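You operate a simulated robot arm through the tools that you are given. There is no shell and no other tool.

Carry out the task below with a simulated robot arm. There is one attempt and no reset: what you move stays moved.

## Task
Fill the yellow tray with the pink cap, the blue clip and the bag marked SHORT.
Fine: one part a cell, the cap in the middle cell, the bag in the cell by the blocks; clips are in the teal drawer, close it again.

The check looks at the end state, three seconds after you hand in, the way a careful person would. Anything else that was tipped, shoved, dropped, spilled or broken makes it a failure. Lids that push on must go on centred and level and be pressed home; caps that screw on are set level and turned clockwise until they are tight.

## Robot
A 7-joint arm with a three-finger gripper, fixed in place. Base frame: the origin is at the foot of the arm, x ahead of it, y to its left, z up. Readings come in m, rad, newtons and seconds.
With the tool pointing down near the work surface it reaches from about 0.1 to 0.84 m from the base axis. Its first joint turns from -2.897 to 2.897 rad. Payload 2.94 kg.
Tool frame: the origin (TCP) lies between the finger pads and is the grasp point; the fingertips stand 0.03 m ahead of it; z points along the fingers, y is the line along which they close. Largest opening 0.132 m; the body of the gripper starts 0.107 m behind the TCP.
Orientation is that of the tool frame in the base frame, as [roll, pitch, yaw] about the fixed x, y, z axes, in that order (R = Rz(yaw) Ry(pitch) Rx(roll)). With the fingers straight down and closing along the base's y, the tool's x points along the base's -x, its y along +y and its z along -z.

## Interface
- The arm moves only by the tool servo_tool. Its argument "steps" is a list of rows, each a list of 6 numbers: the shift along the base's x, y, z in m, then the turn, a rotation vector about the base's x, y, z in rad. In form: [[x, y, z, wx, wy, wz], ...]. A call has 1 to 20 rows; each row is the pose to reach, as a shift and turn from the pose commanded when the call began. "gripper" is the finger opening in m, from 0 to 0.132, set as the call begins (left out, the last holds). A row lasts 0.2 s, in which the tool goes at most 0.05 m and 0.15 rad; a call with a longer step from one row to the next is refused whole, and so is a gripper value outside its range. A pose out of reach is approached as far as the arm can. The call stops where the force on the tool passes 90 N (or 10 N more than at its start, if that is more) or the arm is blocked; 0.2 s more then pass. The fingers move at their own pace and stop on an object; they squeeze with about 33 N. The grip force told is the motor's: it shows also when the fingers shut on nothing. Time passes only in rows, and 0.2 s behind the last, so rows that repeat a pose let the fingers close. It gives the time, the measured TCP pose, the force on the tool (base axes), the opening and the grip force at its end, in the units of the frame above (readings bear some noise), with the torque about the TCP (base axes, N m) and any sound that the robot's microphone picked up.
- Cameras (640 x 400 px; columns grow to the right, rows downward): "scene" is fixed at [0.3968, -0.6516, 1.3916]; the picture's right is [0.95, -0.32, 0.00], its down [-0.17, -0.51, -0.85] and it looks along [0.27, 0.80, -0.53] (base axes); focal length 373 px, centre (320, 200). "wrist" rides on the gripper at [0.072, 0.003, -0.144] in the tool frame; the picture's right is [-0.04, 1.00, 0.00], its down [-0.88, -0.04, -0.48] and it looks along [-0.47, -0.02, 0.88] (tool axes); focal length 256 px, centre (320, 200). There is no depth. A picture from a camera that has moved, and an enlarged one, comes with that camera's place and axes in the base frame and with its lens. The place of the scene camera against the robot may be out by one fixed shift of up to 0.018 m in any direction.
- capture(camera): a new picture of that camera. No time passes.
- lift_body(by): slides the trunk up (or, below 0, down) by that many m; the arm rides with it, the base frame stays. It gives what a move gives, with no picture.
- enlarge(camera, box): a new picture of the part [left, top, right, bottom] of that camera's present view, enlarged. No time passes.
- finish_job(): hands the job in; it is judged then, once.

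Nothing tells you positions but the pictures and the camera data. Unless the task says otherwise, let go and move clear before handing in.

The tools are called after "Request:" as name(argument=value, ...) on one line, values as JSON. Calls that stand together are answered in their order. servo_tool: Moves the arm, as the interface text tells. Its arguments: {"type":"object","properties":{"steps":{"type":"array","items":{"type":"array","items":{"type":"number"}}},"gripper":{"type":"number"}},"required":["steps"]} The other tools are called the same way: lift_body (by) slides the trunk up or down; capture (camera) takes a picture; enlarge (camera, box) takes an enlarged picture of a part of a camera's view; finish_job () hands the job in.

At the start:

```text
time_s: 0.0
position: [0.4391, 0.2745, 1.057]
tcp_rot: [3.141, 0.0, 3.139]
force: [-0.2, -0.3, -0.2]
ft_torque: [0.0, 0.01, 0.04]
finger_gap: 0.1319
grasp_force: 0.2
trunk travel left (down, up): [-0.3, 0.24]
```

scene: 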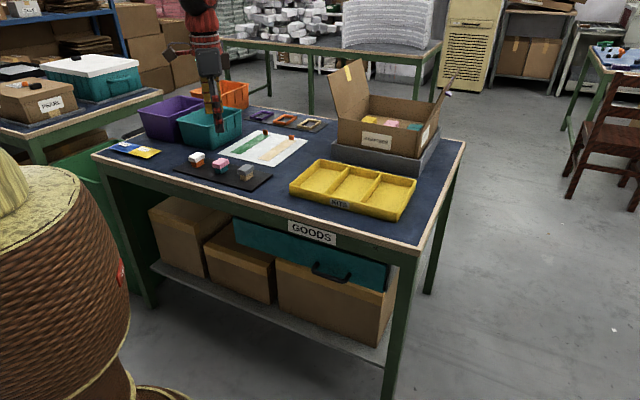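
wrist: 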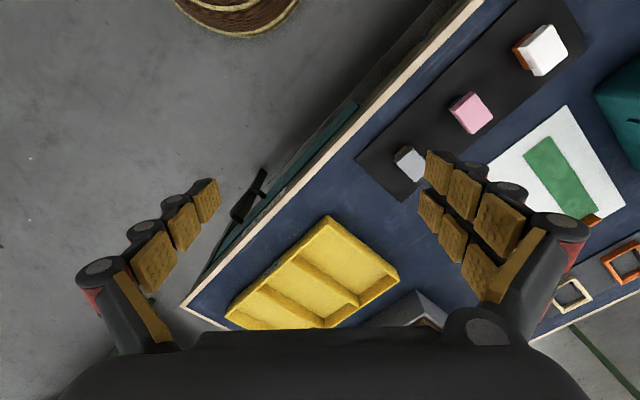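

I see a workbench with a yellow three-cell tray, a row of three small blocks/caps on a dark strip, a box with bags, and a teal drawer under the table top. I'll take closer looks before moving anything.

Request:
enlarge(camera="scene", box=[80, 70, 280, 195])

Request:
enlarge(camera="scene", box=[280, 50, 480, 175])

Request:
enlarge(camera="scene", box=[220, 150, 440, 290])

Request:
enlarge(camera="wrist", box=[160, 120, 480, 320])

Request:
enlarge(camera="wrist", box=[340, 0, 640, 190])

```text
3.20 times, centred on (180, 132) of scene
camera zoom: at [0.3968, -0.6516, 1.3916], right [0.95, -0.32, 0.0], down [-0.17, -0.51, -0.85], along [0.27, 0.8, -0.53], focal length 1195 px, centre (768, 416)
```

zoom: 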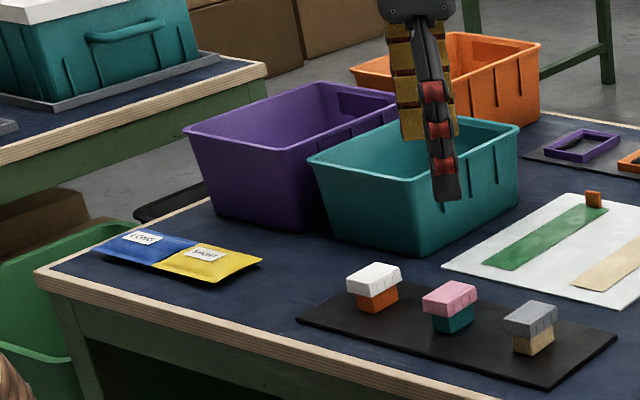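

```text
3.20 times, centred on (380, 112) of scene
camera zoom: at [0.3968, -0.6516, 1.3916], right [0.95, -0.32, 0.0], down [-0.17, -0.51, -0.85], along [0.27, 0.8, -0.53], focal length 1195 px, centre (128, 480)
```

zoom: 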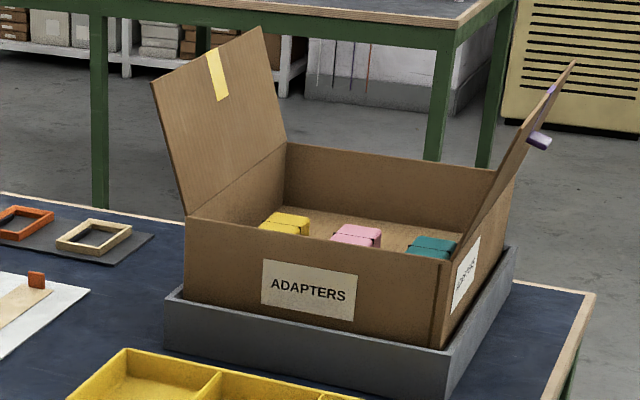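

```text
2.86 times, centred on (330, 220) of scene
camera zoom: at [0.3968, -0.6516, 1.3916], right [0.95, -0.32, 0.0], down [-0.17, -0.51, -0.85], along [0.27, 0.8, -0.53], focal length 1067 px, centre (291, 143)
```

zoom: 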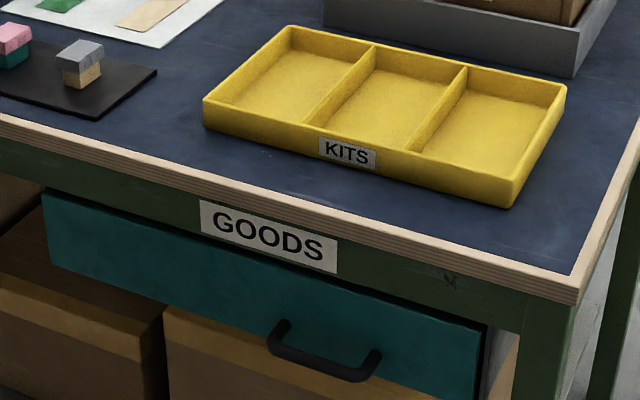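

```text
2.00 times, centred on (320, 220) of wrist
camera zoom: at [0.3668, 0.2766, 1.2016], right [0.04, 1.0, 0.0], down [0.88, -0.04, 0.48], along [0.47, -0.02, -0.88], focal length 512 px, centre (320, 160)
```

zoom: 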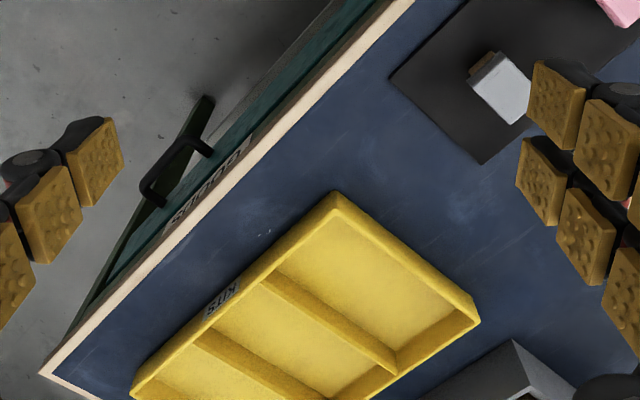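

```text
2.11 times, centred on (490, 95) of wrist
camera zoom: at [0.3668, 0.2766, 1.2016], right [0.04, 1.0, 0.0], down [0.88, -0.04, 0.48], along [0.47, -0.02, -0.88], focal length 539 px, centre (-38, 421)
```

zoom: 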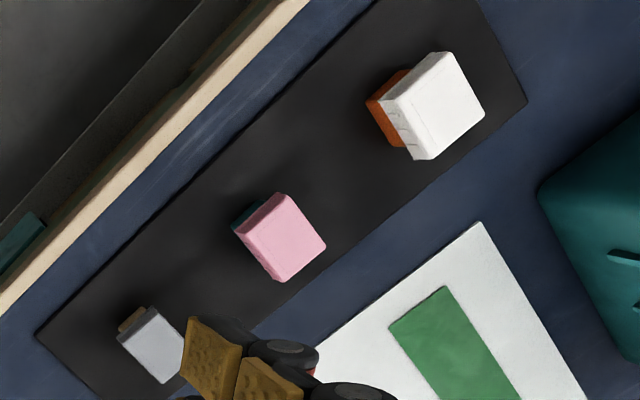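

The table runs at about 45° to the base, with the capped blocks near (0.44, 0.49), the tray near (0.65, 0.2) and the bags farther left. I'll turn the tool to line up with the table and move toward the bags for a closer look.

Request:
servo_tool(steps=[[-0.023, 0.03, 0, 0, 0, 0.131], [-0.046, 0.06, 0, 0, 0, 0.262], [-0.069, 0.09, 0, 0, 0, 0.393], [-0.092, 0.12, 0, 0, 0, 0.524], [-0.115, 0.15, 0, 0, 0, 0.655], [-0.139, 0.18, 0, 0, 0, 0.785]])

Request:
capture(camera="wrist")

Request:
capture(camera="scene")

```text
time_s: 1.4
position: [0.3005, 0.4541, 1.0568]
tcp_rot: [3.141, 0.0, -2.354]
force: [0.2, 0.1, 0.5]
ft_torque: [0.02, 0.0, -0.02]
finger_gap: 0.1317
grasp_force: 0.0
trunk travel left (down, up): [-0.3, 0.24]
```

```text
taken
camera wrist: at [0.2481, 0.4064, 1.2009], right [-0.68, 0.74, 0.0], down [0.65, 0.6, 0.48], along [0.35, 0.32, -0.88], focal length 256 px, centre (320, 200)
```

wrist: 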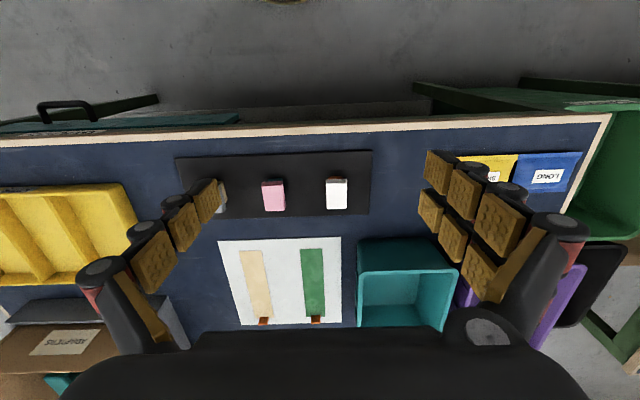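

```text
taken
```

scene: 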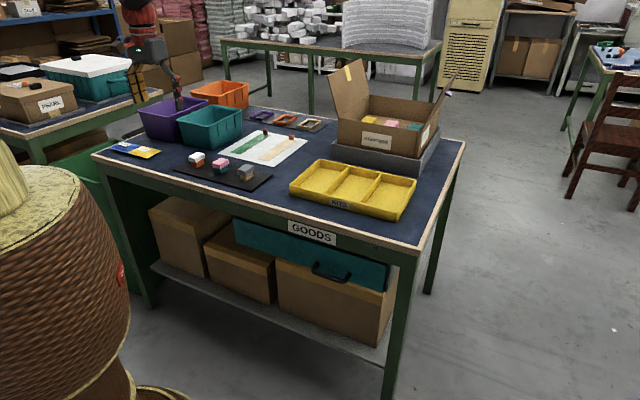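

The bags lie near (0.17, 0.74), close to the table's front-left corner, partly hidden by a finger. I'll move above them for a closer view.

Request:
servo_tool(steps=[[-0.02, 0.04, 0, 0, 0, 0], [-0.04, 0.08, 0, 0, 0, 0], [-0.06, 0.12, 0, 0, 0, 0], [-0.08, 0.16, 0, 0, 0, 0], [-0.1, 0.2, 0, 0, 0, 0], [-0.12, 0.24, -0.01, 0, 0, 0]])

Request:
capture(camera="wrist")

Request:
capture(camera="scene")

```text
time_s: 2.8
position: [0.1842, 0.6966, 1.0465]
tcp_rot: [-3.141, 0.003, -2.359]
force: [0.9, 0.4, 0.1]
ft_torque: [-0.05, 0.0, -0.01]
finger_gap: 0.1317
grasp_force: 0.1
trunk travel left (down, up): [-0.3, 0.24]
```

```text
taken
camera wrist: at [0.1301, 0.6471, 1.1906], right [-0.67, 0.74, 0.0], down [0.65, 0.59, 0.48], along [0.35, 0.32, -0.88], focal length 256 px, centre (320, 200)
```

wrist: 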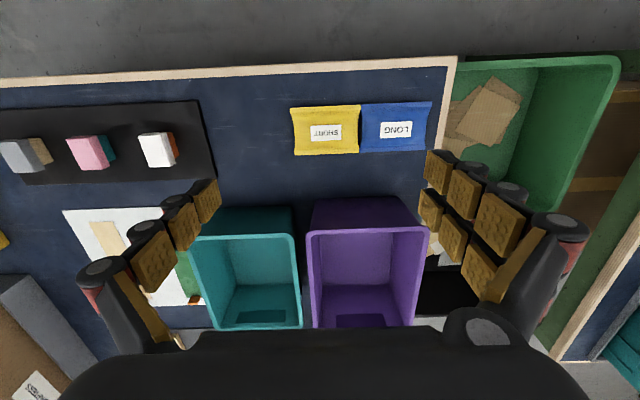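

```text
taken
```

scene: 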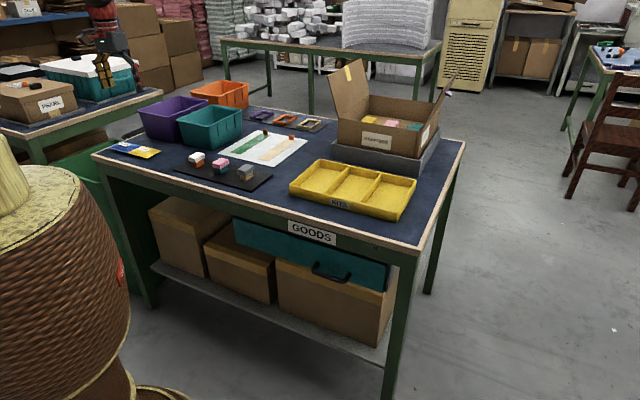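

Both bags are in clear view now: yellow reads SHORT, blue reads LONG. I'll enlarge to see the bag edges and whether they overlap.

Request:
enlarge(camera="wrist", box=[270, 80, 450, 192])

Request:
enlarge(camera="wrist", box=[0, 90, 220, 228])

Request:
enlarge(camera="scene", box=[90, 130, 180, 186])

```text
3.56 times, centred on (360, 136) of wrist
camera zoom: at [0.1301, 0.6471, 1.1906], right [-0.67, 0.74, 0.0], down [0.65, 0.59, 0.48], along [0.35, 0.32, -0.88], focal length 910 px, centre (178, 428)
```

zoom: 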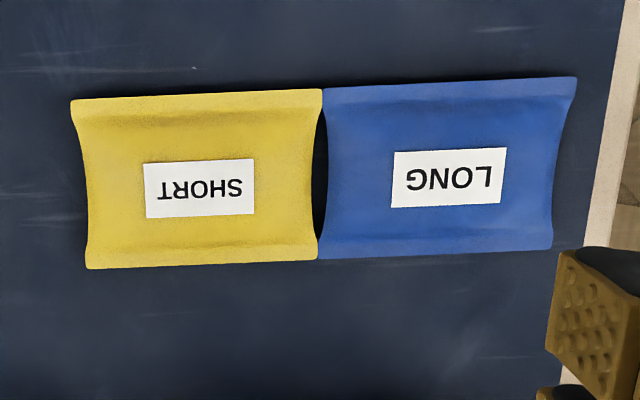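

```text
2.90 times, centred on (110, 159) of wrist
camera zoom: at [0.1301, 0.6471, 1.1906], right [-0.67, 0.74, 0.0], down [0.65, 0.59, 0.48], along [0.35, 0.32, -0.88], focal length 742 px, centre (929, 319)
```

zoom: 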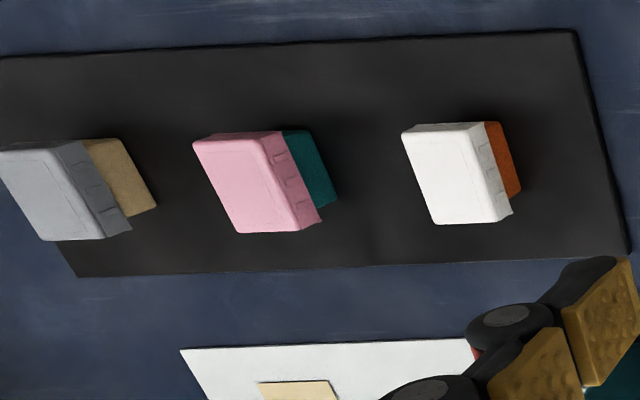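

```text
7.11 times, centred on (135, 158) of scene
camera zoom: at [0.3968, -0.6516, 1.3916], right [0.95, -0.32, 0.0], down [-0.17, -0.51, -0.85], along [0.27, 0.8, -0.53], focal length 2655 px, centre (1636, 499)
```

zoom: 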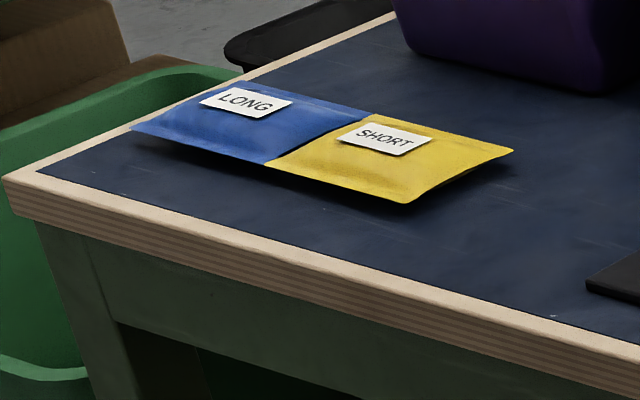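

The bags only touch at their corners; SHORT is about 0.11 × 0.08 m, so it should be gripped across its short side. Next I'll look at the tray, box and drawer from closer in.

Request:
servo_tool(steps=[[0.03, -0.037, 0, 0, 0, 0], [0.06, -0.074, 0, 0, 0, 0], [0.09, -0.111, 0, 0, 0, 0], [0.12, -0.148, 0, 0, 0, 0], [0.15, -0.185, 0, 0, 0, 0], [0.18, -0.222, 0, 0, 0, 0], [0.21, -0.259, 0, 0, 0, 0], [0.24, -0.296, 0, 0, 0, 0], [0.27, -0.333, 0, 0, 0, 0], [0.3, -0.37, 0, 0, 0, 0], [0.33, -0.407, 0, 0, 0, 0], [0.36, -0.444, 0, 0, 0, 0], [0.39, -0.481, 0, 0, 0, 0], [0.42, -0.518, 0, 0, 0, 0], [0.44, -0.55, 0, 0, 0, 0]])

Request:
capture(camera="wrist")

Request:
capture(camera="scene")

```text
time_s: 6.0
position: [0.6202, 0.1444, 1.0456]
tcp_rot: [3.141, 0.001, -2.357]
force: [0.2, -0.1, 0.0]
ft_torque: [0.02, 0.0, 0.0]
finger_gap: 0.1318
grasp_force: 0.0
trunk travel left (down, up): [-0.3, 0.24]
```

```text
taken
camera wrist: at [0.5677, 0.0958, 1.1903], right [-0.68, 0.74, 0.0], down [0.65, 0.59, 0.48], along [0.35, 0.32, -0.88], focal length 256 px, centre (320, 200)
```

wrist: 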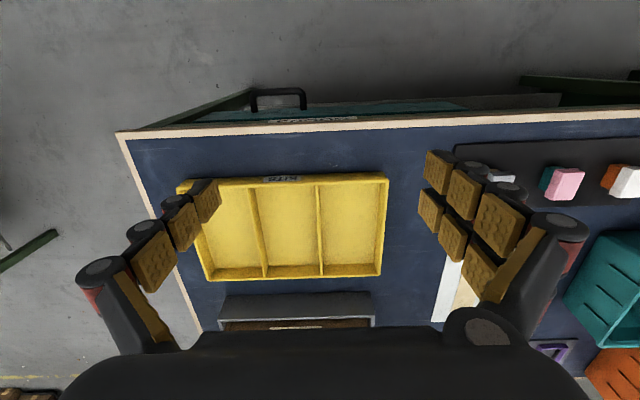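

```text
taken
```

scene: 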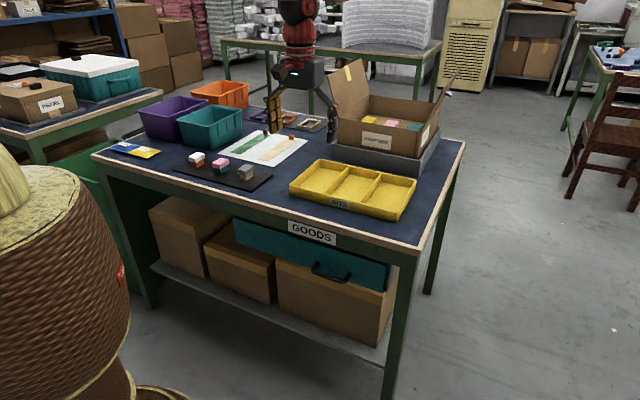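

Request:
enlarge(camera="wrist", box=[110, 70, 430, 270])

Request:
enlarge(camera="wrist", box=[160, 60, 420, 222])

Request:
enlarge(camera="scene", box=[220, 200, 420, 325])

```text
2.00 times, centred on (270, 170) of wrist
camera zoom: at [0.5677, 0.0958, 1.1903], right [-0.68, 0.74, 0.0], down [0.65, 0.59, 0.48], along [0.35, 0.32, -0.88], focal length 512 px, centre (420, 260)
```

zoom: 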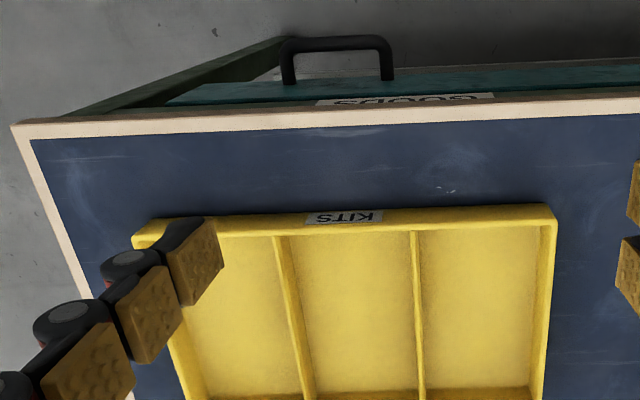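

```text
2.46 times, centred on (290, 141) of wrist
camera zoom: at [0.5677, 0.0958, 1.1903], right [-0.68, 0.74, 0.0], down [0.65, 0.59, 0.48], along [0.35, 0.32, -0.88], focal length 630 px, centre (394, 345)
```

zoom: 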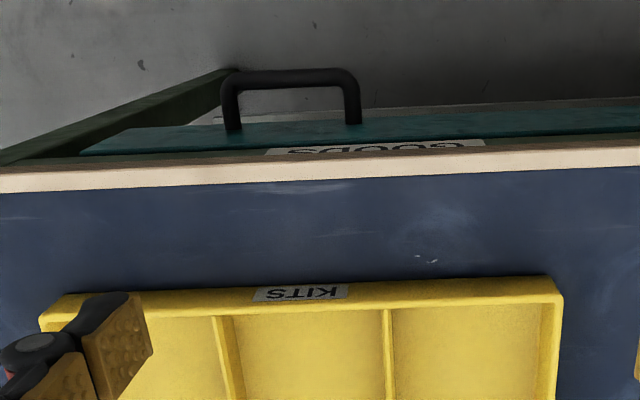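

```text
3.20 times, centred on (320, 262) of scene
camera zoom: at [0.3968, -0.6516, 1.3916], right [0.95, -0.32, 0.0], down [-0.17, -0.51, -0.85], along [0.27, 0.8, -0.53], focal length 1195 px, centre (320, 0)
```

zoom: 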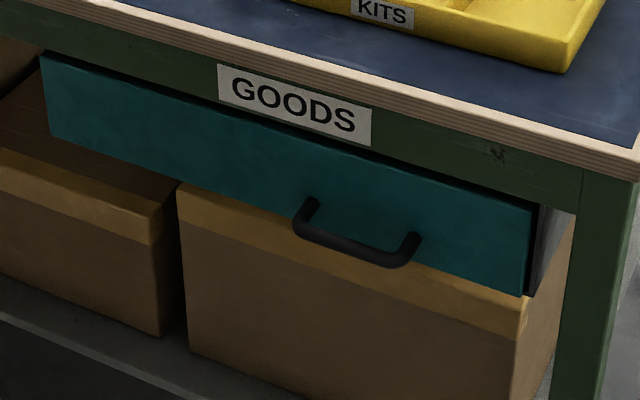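

The handle bar runs along the table's front around (0.67, 0.07, 0.63), sticking out toward the robot. I'll swing the tool to horizontal, facing the drawer with fingers closing vertically, while staying high and clear of the table.

Request:
servo_tool(steps=[[-0.0017, -0.0096, -0.0044, 0.114, 0, -0.0806], [-0.0034, -0.0192, -0.0088, 0.228, 0, -0.1612], [-0.0051, -0.0288, -0.0132, 0.342, 0, -0.2418], [-0.0068, -0.0384, -0.0176, 0.456, 0, -0.3224], [-0.0085, -0.048, -0.022, 0.57, 0, -0.403], [-0.0102, -0.0576, -0.0264, 0.684, 0, -0.4836], [-0.0119, -0.0672, -0.0308, 0.798, 0, -0.5642], [-0.0136, -0.0768, -0.0352, 0.912, 0, -0.6448], [-0.0153, -0.0864, -0.0396, 1.026, 0, -0.7254], [-0.017, -0.096, -0.044, 1.14, 0, -0.806], [-0.0187, -0.1056, -0.0484, 1.254, 0, -0.8866], [-0.0204, -0.1152, -0.0528, 1.368, 0, -0.9672], [-0.0221, -0.1248, -0.0572, 1.482, 0, -1.0478], [-0.0238, -0.1344, -0.0616, 1.596, 0, -1.1284], [-0.0255, -0.144, -0.066, 1.71, 0, -1.2092]])

Request:
capture(camera="wrist")

Request:
capture(camera="scene")

```text
time_s: 9.2
position: [0.5935, -0.0008, 0.9825]
tcp_rot: [1.57, -0.001, 2.354]
force: [-0.1, 0.3, -0.4]
ft_torque: [-0.02, 0.01, 0.0]
finger_gap: 0.1321
grasp_force: 0.0
trunk travel left (down, up): [-0.3, 0.24]
```

```text
taken
camera wrist: at [0.4419, -0.0513, 0.9847], right [0.03, -0.03, 1.0], down [0.28, -0.96, -0.04], along [0.96, 0.28, -0.02], focal length 256 px, centre (320, 200)
```

wrist: 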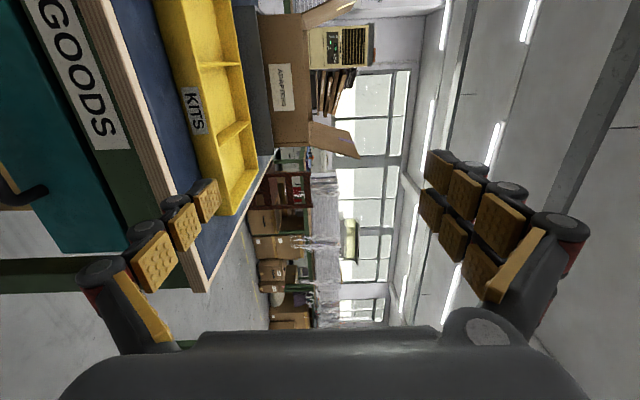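

```text
taken
```

scene: 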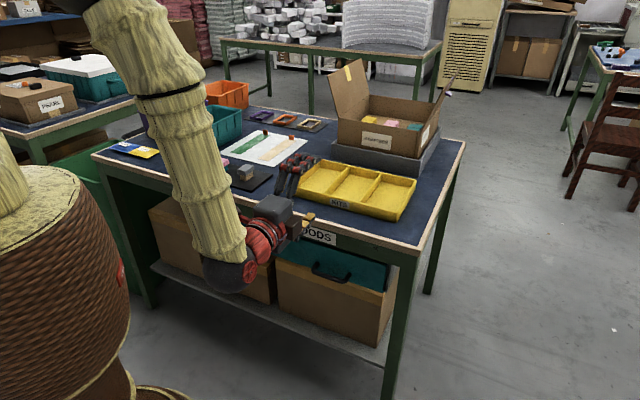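

The tool is now level and facing the drawer, clear of everything. I'll back off slightly and lower toward handle height, then look at the handle from there.

Request:
servo_tool(steps=[[-0.007, -0.007, -0.03, 0, 0, 0], [-0.0135, -0.0135, -0.07, 0, 0, 0], [-0.0135, -0.0135, -0.11, 0, 0, 0], [-0.0135, -0.0135, -0.15, 0, 0, 0], [-0.0135, -0.0135, -0.19, 0, 0, 0], [-0.0135, -0.0135, -0.23, 0, 0, 0], [-0.0135, -0.0135, -0.26, 0, 0, 0]])

Request:
capture(camera="wrist")

Request:
capture(camera="scene")

```text
time_s: 10.8
position: [0.5838, -0.0144, 0.7228]
tcp_rot: [1.571, -0.001, 2.357]
force: [0.1, -0.7, 1.1]
ft_torque: [-0.04, 0.04, 0.02]
finger_gap: 0.1319
grasp_force: 0.1
trunk travel left (down, up): [-0.3, 0.24]
```

```text
taken
camera wrist: at [0.431, -0.065, 0.7263], right [0.03, -0.03, 1.0], down [0.28, -0.96, -0.04], along [0.96, 0.29, -0.02], focal length 256 px, centre (320, 200)
```

wrist: 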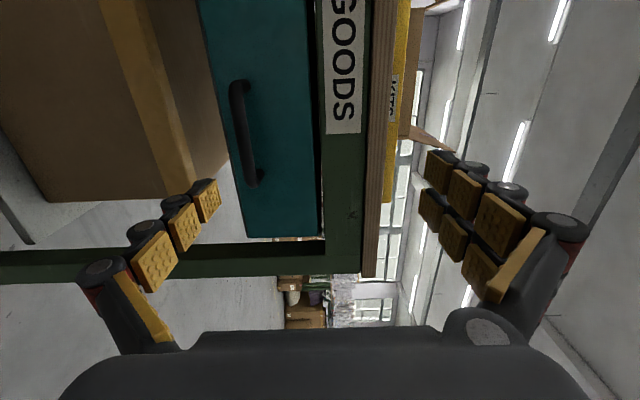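

```text
taken
```

scene: 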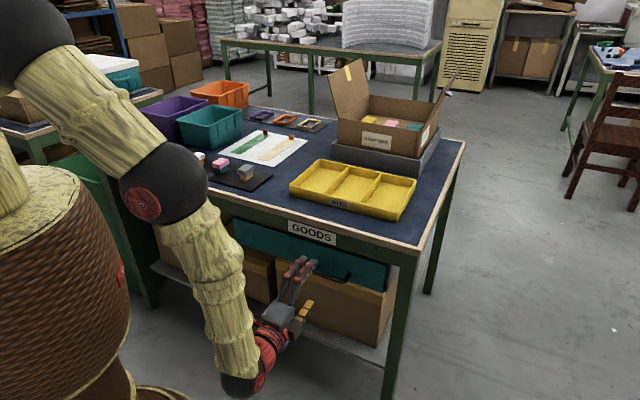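

From here the handle bar looks to be at z ≈ 0.648, spanning e1 0.366–0.466. I'll drop to that height and confirm it lines up with the tool centre.

Request:
servo_tool(steps=[[-0.002, 0, -0.04, 0, 0, 0], [-0.002, 0, -0.074, 0, 0, 0]])

Request:
capture(camera="wrist")

Request:
enlarge(camera="wrist", box=[220, 60, 420, 185])

```text
time_s: 11.4
position: [0.5803, -0.0142, 0.6496]
tcp_rot: [1.571, -0.001, 2.358]
force: [0.4, -0.3, 0.0]
ft_torque: [-0.04, 0.04, 0.11]
finger_gap: 0.1323
grasp_force: 0.1
trunk travel left (down, up): [-0.3, 0.24]
```

```text
taken
camera wrist: at [0.4274, -0.065, 0.6527], right [0.03, -0.03, 1.0], down [0.28, -0.96, -0.04], along [0.96, 0.29, -0.02], focal length 256 px, centre (320, 200)
```

wrist: 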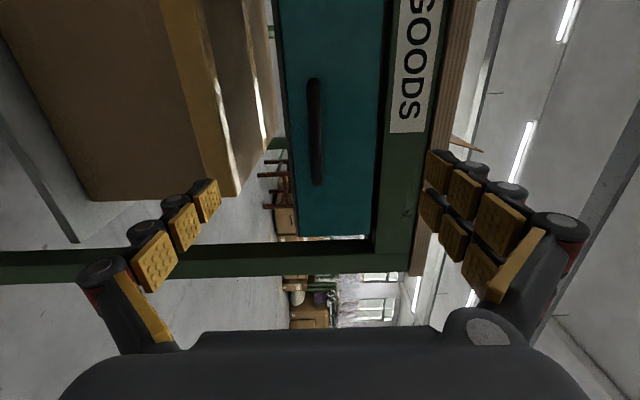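

```text
3.20 times, centred on (320, 122) of wrist
camera zoom: at [0.4274, -0.065, 0.6527], right [0.03, -0.03, 1.0], down [0.28, -0.96, -0.04], along [0.96, 0.29, -0.02], focal length 819 px, centre (320, 448)
```

zoom: 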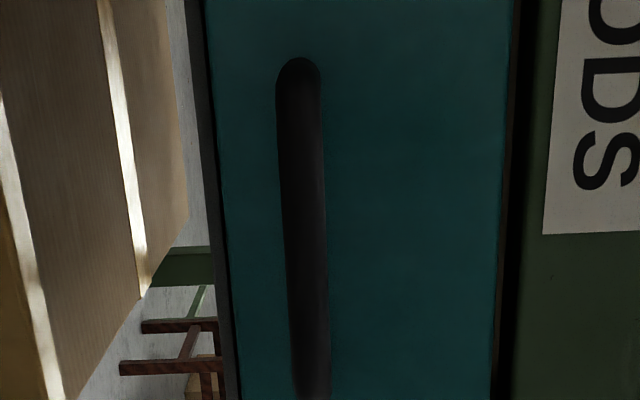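

The bar sits at z ≈ 0.645 and about 0.525 m out from the base along the table normal. I'll narrow the fingers to 0.06 and advance so the bar lies between the pads without the tips touching the drawer face.

Request:
servo_tool(gripper=0.06, steps=[[0, 0, -0.003, 0, 0, 0], [0.0, 0.0, -0.0045, 0, 0, 0], [0.02, 0.02, -0.0045, 0, 0, 0], [0.04, 0.04, -0.0045, 0, 0, 0], [0.055, 0.055, -0.0045, 0, 0, 0]])

Request:
capture(camera="wrist")

Request:
enlarge(camera="scene", box=[250, 220, 410, 320])

```text
time_s: 12.6
position: [0.6333, 0.0409, 0.6441]
tcp_rot: [1.572, -0.004, 2.356]
force: [0.4, 0.6, -0.2]
ft_torque: [-0.02, 0.02, -0.01]
finger_gap: 0.0601
grasp_force: 0.0
trunk travel left (down, up): [-0.3, 0.24]
```

```text
taken
camera wrist: at [0.4809, -0.0102, 0.6473], right [0.03, -0.03, 1.0], down [0.28, -0.96, -0.04], along [0.96, 0.29, -0.02], focal length 256 px, centre (320, 200)
```

wrist: 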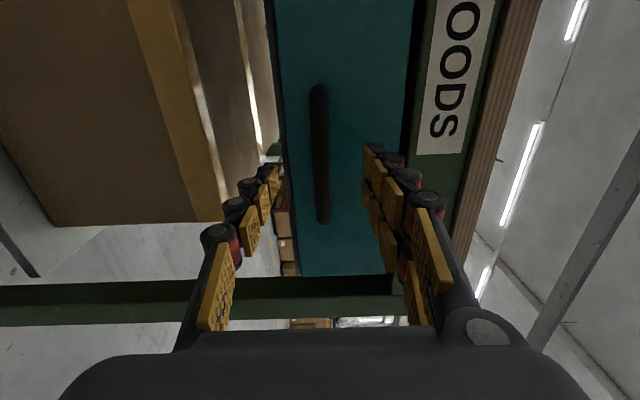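

```text
4.00 times, centred on (330, 270) of scene
camera zoom: at [0.3968, -0.6516, 1.3916], right [0.95, -0.32, 0.0], down [-0.17, -0.51, -0.85], along [0.27, 0.8, -0.53], focal length 1493 px, centre (280, -80)
```

zoom: 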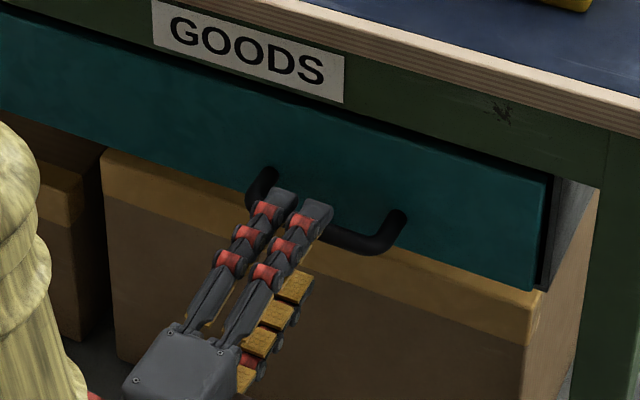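

The bar sits centred between the fingers vertically. I'll advance about 0.036 m more and close on it.

Request:
servo_tool(steps=[[0.013, 0.013, 0.001, 0, 0, 0], [0.0265, 0.0265, 0.001, 0, 0, 0]])

Request:
capture(camera="wrist")

Request:
enlarge(camera="scene", box=[250, 220, 410, 320])

```text
time_s: 13.2
position: [0.6602, 0.0659, 0.6438]
tcp_rot: [1.571, 0.0, 2.355]
force: [-0.4, 0.1, 0.2]
ft_torque: [-0.01, -0.02, -0.02]
finger_gap: 0.0599
grasp_force: 0.2
trunk travel left (down, up): [-0.3, 0.24]
```

```text
taken
camera wrist: at [0.5075, 0.0165, 0.6479], right [0.03, -0.03, 1.0], down [0.28, -0.96, -0.04], along [0.96, 0.29, -0.02], focal length 256 px, centre (320, 200)
```

wrist: 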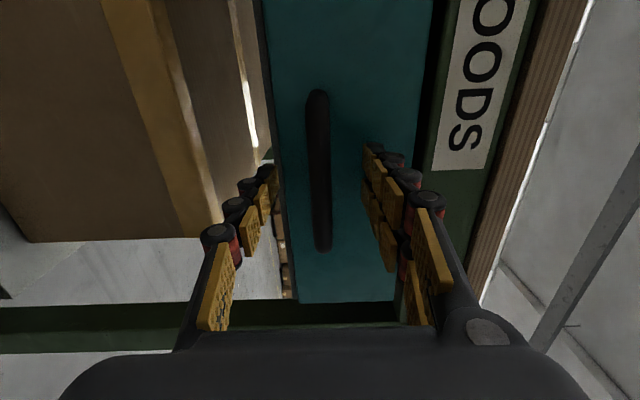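

```text
4.00 times, centred on (330, 270) of scene
camera zoom: at [0.3968, -0.6516, 1.3916], right [0.95, -0.32, 0.0], down [-0.17, -0.51, -0.85], along [0.27, 0.8, -0.53], focal length 1493 px, centre (280, -80)
```

zoom: 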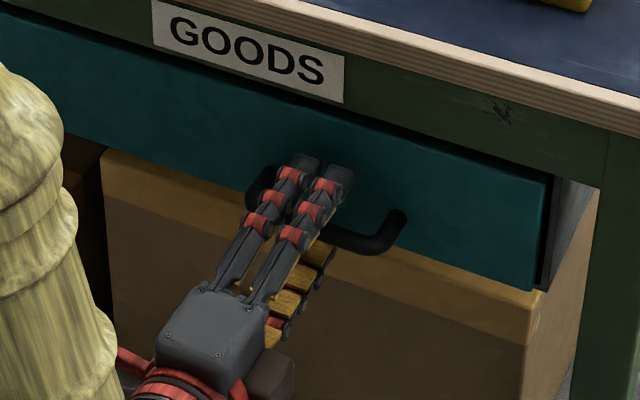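

The bar is between the pads. I'll close on it and check the grip.

Request:
servo_tool(gripper=0.0, steps=[[0, 0, 0, 0, 0, 0], [0, 0, 0, 0, 0, 0], [0, 0, 0, 0, 0, 0], [0, 0, 0, 0, 0, 0]])

Request:
enlarge(camera="scene", box=[250, 220, 410, 320])

```text
time_s: 14.2
position: [0.6609, 0.0676, 0.6447]
tcp_rot: [1.572, -0.001, 2.356]
force: [-0.1, 0.9, 3.6]
ft_torque: [0.01, -0.01, 0.08]
finger_gap: 0.013
grasp_force: 21.0
trunk travel left (down, up): [-0.3, 0.24]
```

```text
4.00 times, centred on (330, 270) of scene
camera zoom: at [0.3968, -0.6516, 1.3916], right [0.95, -0.32, 0.0], down [-0.17, -0.51, -0.85], along [0.27, 0.8, -0.53], focal length 1493 px, centre (280, -80)
```

zoom: 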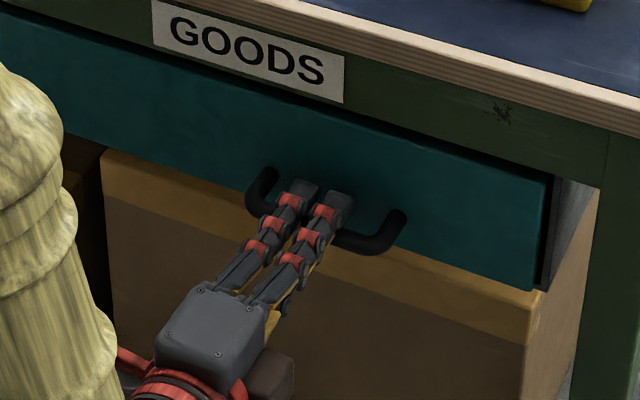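

I have the bar firmly (gap 0.013 m). Now pulling the drawer straight out, gently, a few centimetres first.

Request:
servo_tool(steps=[[-0.007, -0.007, 0, 0, 0, 0], [-0.014, -0.014, 0, 0, 0, 0], [-0.0245, -0.0245, 0, 0, 0, 0], [-0.035, -0.035, 0, 0, 0, 0], [-0.0455, -0.0455, 0, 0, 0, 0], [-0.057, -0.057, 0, 0, 0, 0]])

Request:
capture(camera="scene")

Request:
capture(camera="wrist")

```text
time_s: 15.6
position: [0.6022, 0.0084, 0.6442]
tcp_rot: [1.571, -0.001, 2.354]
force: [2.6, -5.1, 3.4]
ft_torque: [0.04, -0.07, -0.3]
finger_gap: 0.013
grasp_force: 39.6
trunk travel left (down, up): [-0.3, 0.24]
```

```text
taken
```

scene: 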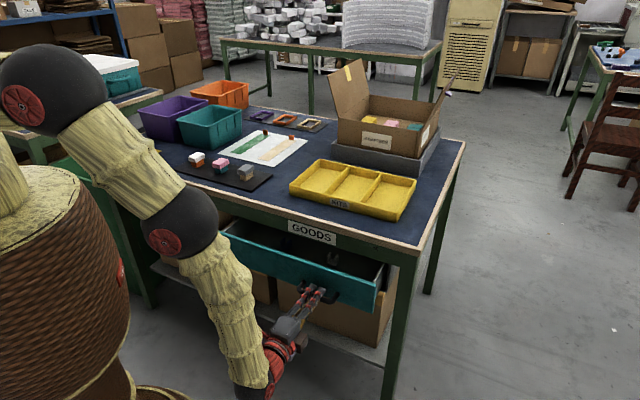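

```text
taken
camera wrist: at [0.4496, -0.0413, 0.6485], right [0.03, -0.03, 1.0], down [0.28, -0.96, -0.04], along [0.96, 0.28, -0.02], focal length 256 px, centre (320, 200)
```

wrist: 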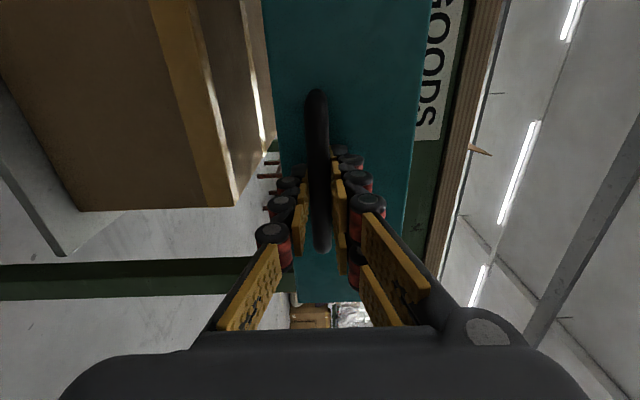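

Request:
enlarge(camera="scene", box=[200, 200, 420, 338])

```text
2.90 times, centred on (310, 269) of scene
camera zoom: at [0.3968, -0.6516, 1.3916], right [0.95, -0.32, 0.0], down [-0.17, -0.51, -0.85], along [0.27, 0.8, -0.53], focal length 1082 px, centre (349, 0)
```

zoom: 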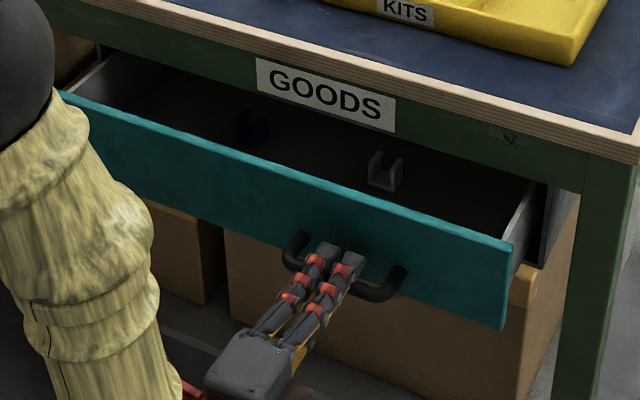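

The drawer slides well and I can see a blue clip and a grey clip inside. I'll pull it further for better access.

Request:
servo_tool(steps=[[-0.01, -0.01, 0, 0, 0, 0], [-0.02, -0.02, 0, 0, 0, 0], [-0.03, -0.03, 0, 0, 0, 0], [-0.04, -0.04, 0, 0, 0, 0], [-0.05, -0.05, 0, 0, 0, 0], [-0.06, -0.06, 0, 0, 0, 0]])

Request:
capture(camera="scene")

Request:
enlarge(camera="scene", box=[200, 200, 420, 338])

```text
time_s: 17.0
position: [0.543, -0.0499, 0.6444]
tcp_rot: [1.571, -0.001, 2.355]
force: [-0.4, -3.0, 2.0]
ft_torque: [-0.04, -0.02, 0.88]
finger_gap: 0.0126
grasp_force: 39.1
trunk travel left (down, up): [-0.3, 0.24]
```

```text
taken
```

scene: 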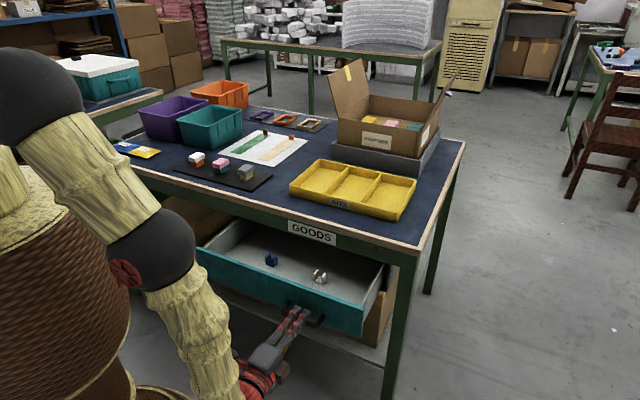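

```text
2.90 times, centred on (310, 269) of scene
camera zoom: at [0.3968, -0.6516, 1.3916], right [0.95, -0.32, 0.0], down [-0.17, -0.51, -0.85], along [0.27, 0.8, -0.53], focal length 1082 px, centre (349, 0)
```

zoom: 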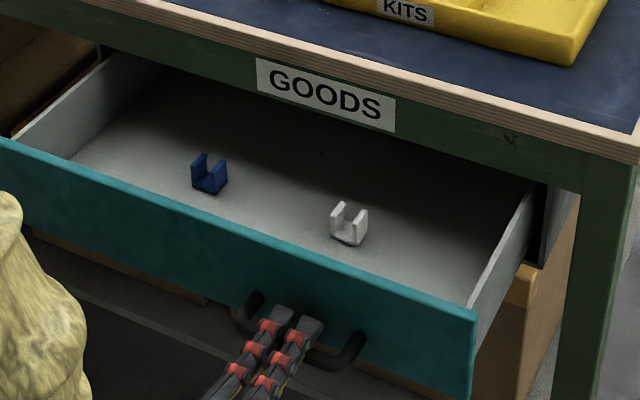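

The blue clip sits near the front part of the drawer, about 0.05 m in front of the table edge. I'll pull a bit more for clearance, watching the force.

Request:
servo_tool(steps=[[-0.009, -0.009, 0, 0, 0, 0], [-0.018, -0.018, 0, 0, 0, 0], [-0.027, -0.027, 0, 0, 0, 0], [-0.036, -0.036, 0, 0, 0, 0]])

Request:
enlarge(camera="scene", box=[180, 200, 420, 350])

```text
time_s: 18.0
position: [0.5076, -0.0853, 0.6449]
tcp_rot: [1.571, -0.002, 2.355]
force: [-1.7, -1.4, 7.5]
ft_torque: [0.05, -0.11, 0.19]
finger_gap: 0.0125
grasp_force: 39.3
trunk travel left (down, up): [-0.3, 0.24]
```

```text
2.67 times, centred on (300, 275) of scene
camera zoom: at [0.3968, -0.6516, 1.3916], right [0.95, -0.32, 0.0], down [-0.17, -0.51, -0.85], along [0.27, 0.8, -0.53], focal length 996 px, centre (373, 0)
```

zoom: 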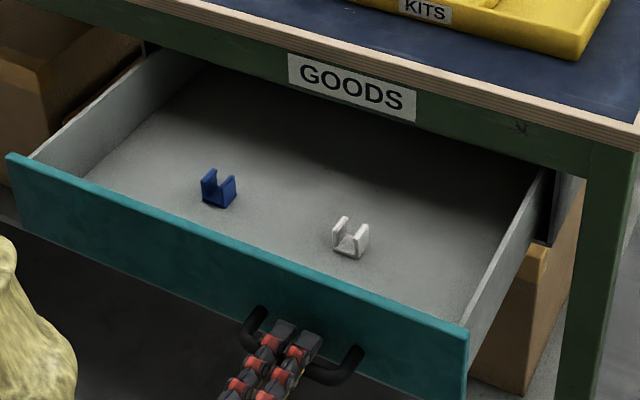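

The drawer is open about 0.22 m and the blue clip is well out in front of the table edge. I'll release the handle and back away.

Request:
servo_tool(gripper=0.06, steps=[[0, 0, 0, 0, 0, 0], [0, 0, 0, 0, 0, 0], [0, 0, 0, 0, 0, 0], [-0.014, -0.014, 0, 0, 0, 0], [-0.03, -0.03, 0, 0, 0, 0], [-0.045, -0.045, 0, 0, 0, 0]])

Request:
enlarge(camera="scene", box=[180, 200, 420, 350])

```text
time_s: 19.4
position: [0.4618, -0.1305, 0.6442]
tcp_rot: [1.572, -0.001, 2.356]
force: [0.6, -0.7, 0.2]
ft_torque: [-0.01, -0.03, -0.03]
finger_gap: 0.0602
grasp_force: 0.0
trunk travel left (down, up): [-0.3, 0.24]
```

```text
2.67 times, centred on (300, 275) of scene
camera zoom: at [0.3968, -0.6516, 1.3916], right [0.95, -0.32, 0.0], down [-0.17, -0.51, -0.85], along [0.27, 0.8, -0.53], focal length 996 px, centre (373, 0)
```

zoom: 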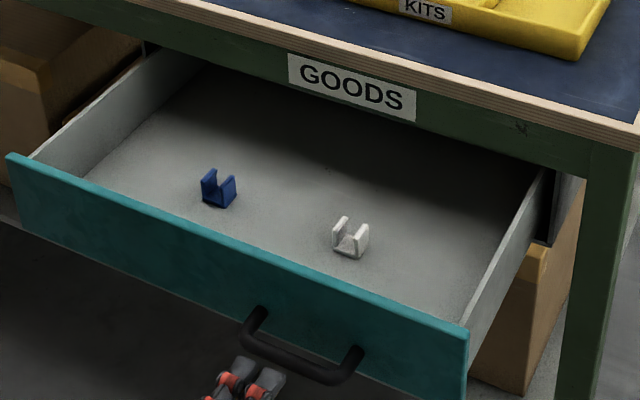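

Released cleanly with the drawer staying open. I'll rise, come forward over the drawer and then turn the tool back to pointing down.

Request:
servo_tool(steps=[[0, 0, 0.045, 0, 0, 0], [0, 0, 0.09, 0, 0, 0], [0, 0, 0.135, 0, 0, 0], [0.015, 0.015, 0.175, 0, 0, 0], [0.035, 0.035, 0.21, 0, 0, 0], [0.058, 0.058, 0.245, 0, 0, 0], [0.082, 0.082, 0.275, 0, 0, 0], [0.105, 0.105, 0.3, 0, 0, 0], [0.118, 0.118, 0.33, 0, 0, 0]])

```text
time_s: 21.4
position: [0.5837, -0.0144, 0.9765]
tcp_rot: [1.571, -0.003, 2.357]
force: [-0.5, 1.0, 0.3]
ft_torque: [0.0, 0.0, 0.0]
finger_gap: 0.0601
grasp_force: 0.0
trunk travel left (down, up): [-0.3, 0.24]
```

Now rotating back to fingers-down while sliding to above the blue clip's side of the drawer.

Request:
servo_tool(gripper=0.08, steps=[[-0.009, 0.009, -0.002, -0.114, 0, 0.0806], [-0.018, 0.018, -0.004, -0.228, 0, 0.1612], [-0.027, 0.027, -0.006, -0.342, 0, 0.2418], [-0.036, 0.036, -0.008, -0.456, 0, 0.3224], [-0.045, 0.045, -0.01, -0.57, 0, 0.403], [-0.054, 0.054, -0.012, -0.684, 0, 0.4836], [-0.063, 0.063, -0.014, -0.798, 0, 0.5642], [-0.072, 0.072, -0.016, -0.912, 0, 0.6448], [-0.081, 0.081, -0.018, -1.026, 0, 0.7254], [-0.09, 0.09, -0.02, -1.14, 0, 0.806], [-0.099, 0.099, -0.022, -1.254, 0, 0.8866], [-0.108, 0.108, -0.024, -1.368, 0, 0.9672], [-0.117, 0.117, -0.026, -1.482, 0, 1.0478], [-0.126, 0.126, -0.028, -1.596, 0, 1.1284], [-0.134, 0.134, -0.03, -1.71, 0, 1.2092]])

Request:
capture(camera="wrist")

Request:
capture(camera="scene")

```text
time_s: 24.6
position: [0.4476, 0.1211, 0.9445]
tcp_rot: [-3.14, 0.0, -2.356]
force: [-0.4, -0.8, 0.1]
ft_torque: [-0.01, 0.0, 0.01]
finger_gap: 0.0796
grasp_force: 0.1
trunk travel left (down, up): [-0.3, 0.24]
```

```text
taken
camera wrist: at [0.3936, 0.0732, 1.0888], right [-0.68, 0.74, 0.0], down [0.65, 0.59, 0.47], along [0.35, 0.32, -0.88], focal length 256 px, centre (320, 200)
```

wrist: 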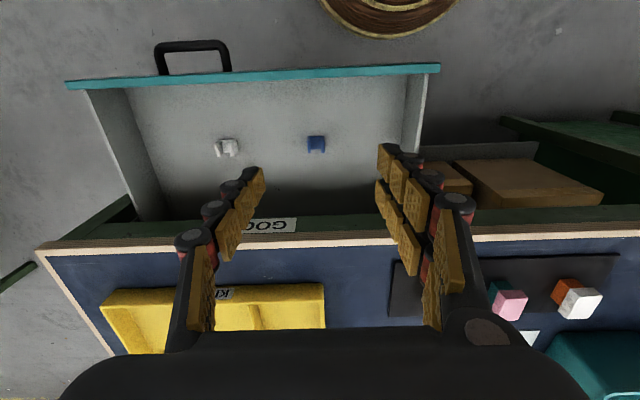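

```text
taken
```

scene: 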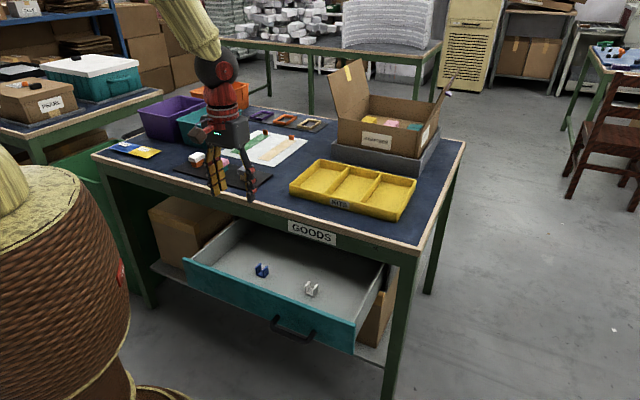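

Request:
enlarge(camera="wrist", box=[200, 100, 400, 225])

Request:
enlarge(camera="scene", box=[220, 235, 340, 310])

```text
3.20 times, centred on (300, 162) of wrist
camera zoom: at [0.3936, 0.0732, 1.0888], right [-0.68, 0.74, 0.0], down [0.65, 0.59, 0.47], along [0.35, 0.32, -0.88], focal length 819 px, centre (384, 320)
```

zoom: 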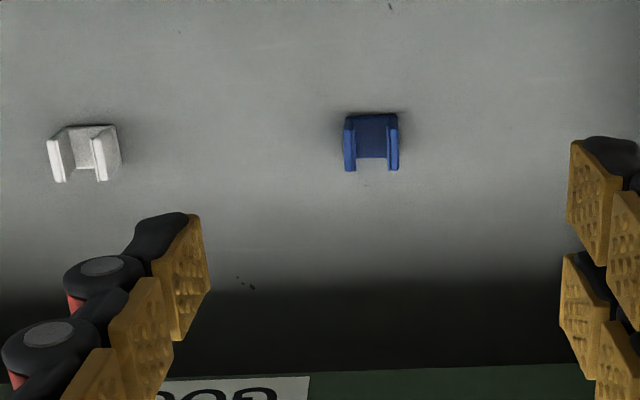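

```text
5.33 times, centred on (280, 272) of scene
camera zoom: at [0.3968, -0.6516, 1.3916], right [0.95, -0.32, 0.0], down [-0.17, -0.51, -0.85], along [0.27, 0.8, -0.53], focal length 1991 px, centre (533, -187)
```

zoom: 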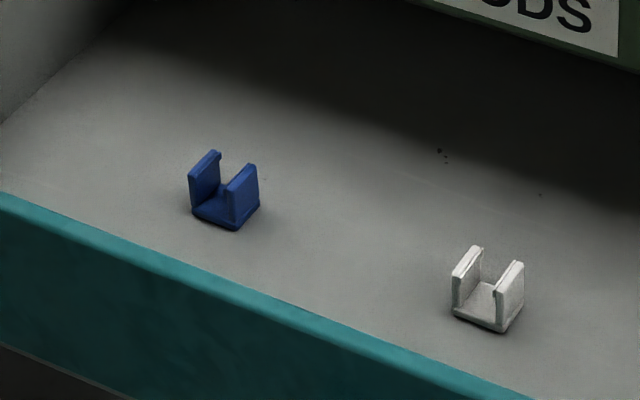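

The blue clip is a U-shape open upward at about (0.49, 0.155), with its walls facing along the table direction — well suited to the present finger axis. I'll move above it and partway down to refine its position and height.

Request:
servo_tool(steps=[[0.012, 0.009, -0.036, 0, 0, 0], [0.023, 0.017, -0.072, 0, 0, 0], [0.034, 0.025, -0.108, 0, 0, 0], [0.0445, 0.0332, -0.144, 0, 0, 0]])

Request:
capture(camera="wrist")

Request:
enlarge(camera="wrist", box=[220, 100, 420, 225])

Request:
enlarge(camera="scene", box=[200, 180, 360, 280])

```text
time_s: 25.6
position: [0.4912, 0.1571, 0.7982]
tcp_rot: [-3.14, -0.001, -2.355]
force: [0.5, 0.6, 0.4]
ft_torque: [-0.01, 0.06, 0.04]
finger_gap: 0.0799
grasp_force: 0.1
trunk travel left (down, up): [-0.3, 0.24]
```

```text
taken
camera wrist: at [0.4376, 0.1068, 0.9421], right [-0.68, 0.74, 0.0], down [0.65, 0.59, 0.48], along [0.35, 0.32, -0.88], focal length 256 px, centre (320, 200)
```

wrist: 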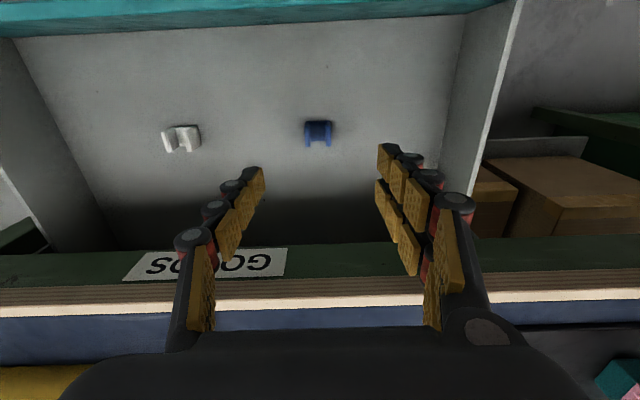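

```text
3.20 times, centred on (320, 162) of wrist
camera zoom: at [0.4376, 0.1068, 0.9421], right [-0.68, 0.74, 0.0], down [0.65, 0.59, 0.48], along [0.35, 0.32, -0.88], focal length 819 px, centre (320, 320)
```

zoom: 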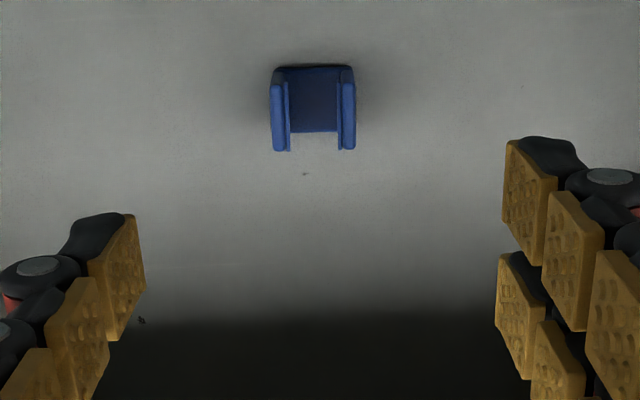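

```text
4.00 times, centred on (280, 230) of scene
camera zoom: at [0.3968, -0.6516, 1.3916], right [0.95, -0.32, 0.0], down [-0.17, -0.51, -0.85], along [0.27, 0.8, -0.53], focal length 1493 px, centre (480, 80)
```

zoom: 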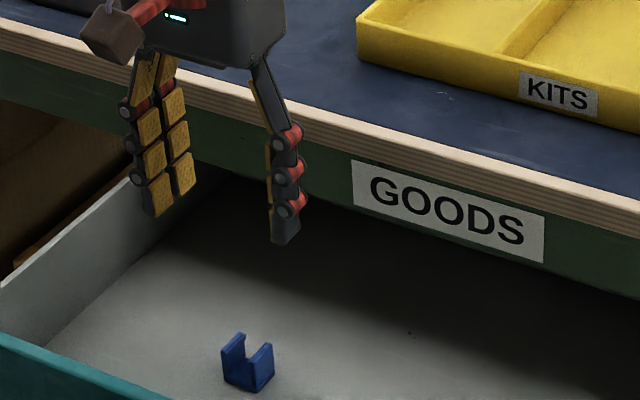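

The clip's sideways position is settled (e1 ≈ 0.239); its height is still uncertain. I'll go down to z = 0.71 with a small sideways correction and measure again.

Request:
servo_tool(steps=[[0.001, -0.001, -0.03, 0, 0, 0], [0.002, -0.002, -0.06, 0, 0, 0], [0.002, -0.002, -0.088, 0, 0, 0]])

Request:
capture(camera="wrist")

Request:
enlarge(camera="scene", box=[200, 190, 360, 290])

```text
time_s: 26.4
position: [0.4929, 0.1539, 0.7104]
tcp_rot: [3.141, -0.001, -2.358]
force: [-0.5, -0.4, 0.2]
ft_torque: [-0.02, -0.02, 0.04]
finger_gap: 0.0798
grasp_force: 0.1
trunk travel left (down, up): [-0.3, 0.24]
```

```text
taken
camera wrist: at [0.4398, 0.1044, 0.8547], right [-0.68, 0.74, 0.0], down [0.65, 0.59, 0.48], along [0.35, 0.32, -0.88], focal length 256 px, centre (320, 200)
```

wrist: 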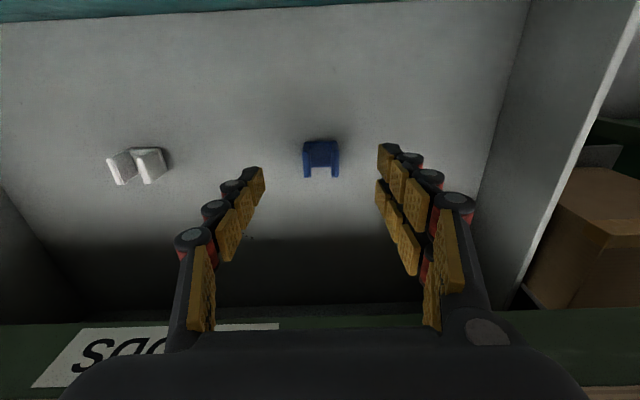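

```text
4.00 times, centred on (280, 240) of scene
camera zoom: at [0.3968, -0.6516, 1.3916], right [0.95, -0.32, 0.0], down [-0.17, -0.51, -0.85], along [0.27, 0.8, -0.53], focal length 1493 px, centre (480, 40)
```

zoom: 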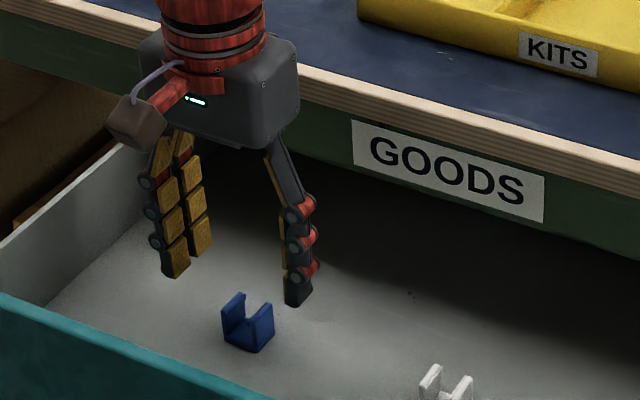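

Request:
enlarge(camera="wrist", box=[240, 110, 400, 210])

```text
4.00 times, centred on (320, 160) of wrist
camera zoom: at [0.4398, 0.1044, 0.8547], right [-0.68, 0.74, 0.0], down [0.65, 0.59, 0.48], along [0.35, 0.32, -0.88], focal length 1024 px, centre (320, 360)
```

zoom: 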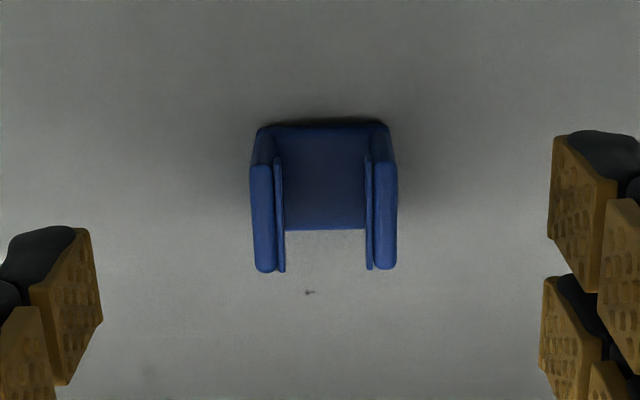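

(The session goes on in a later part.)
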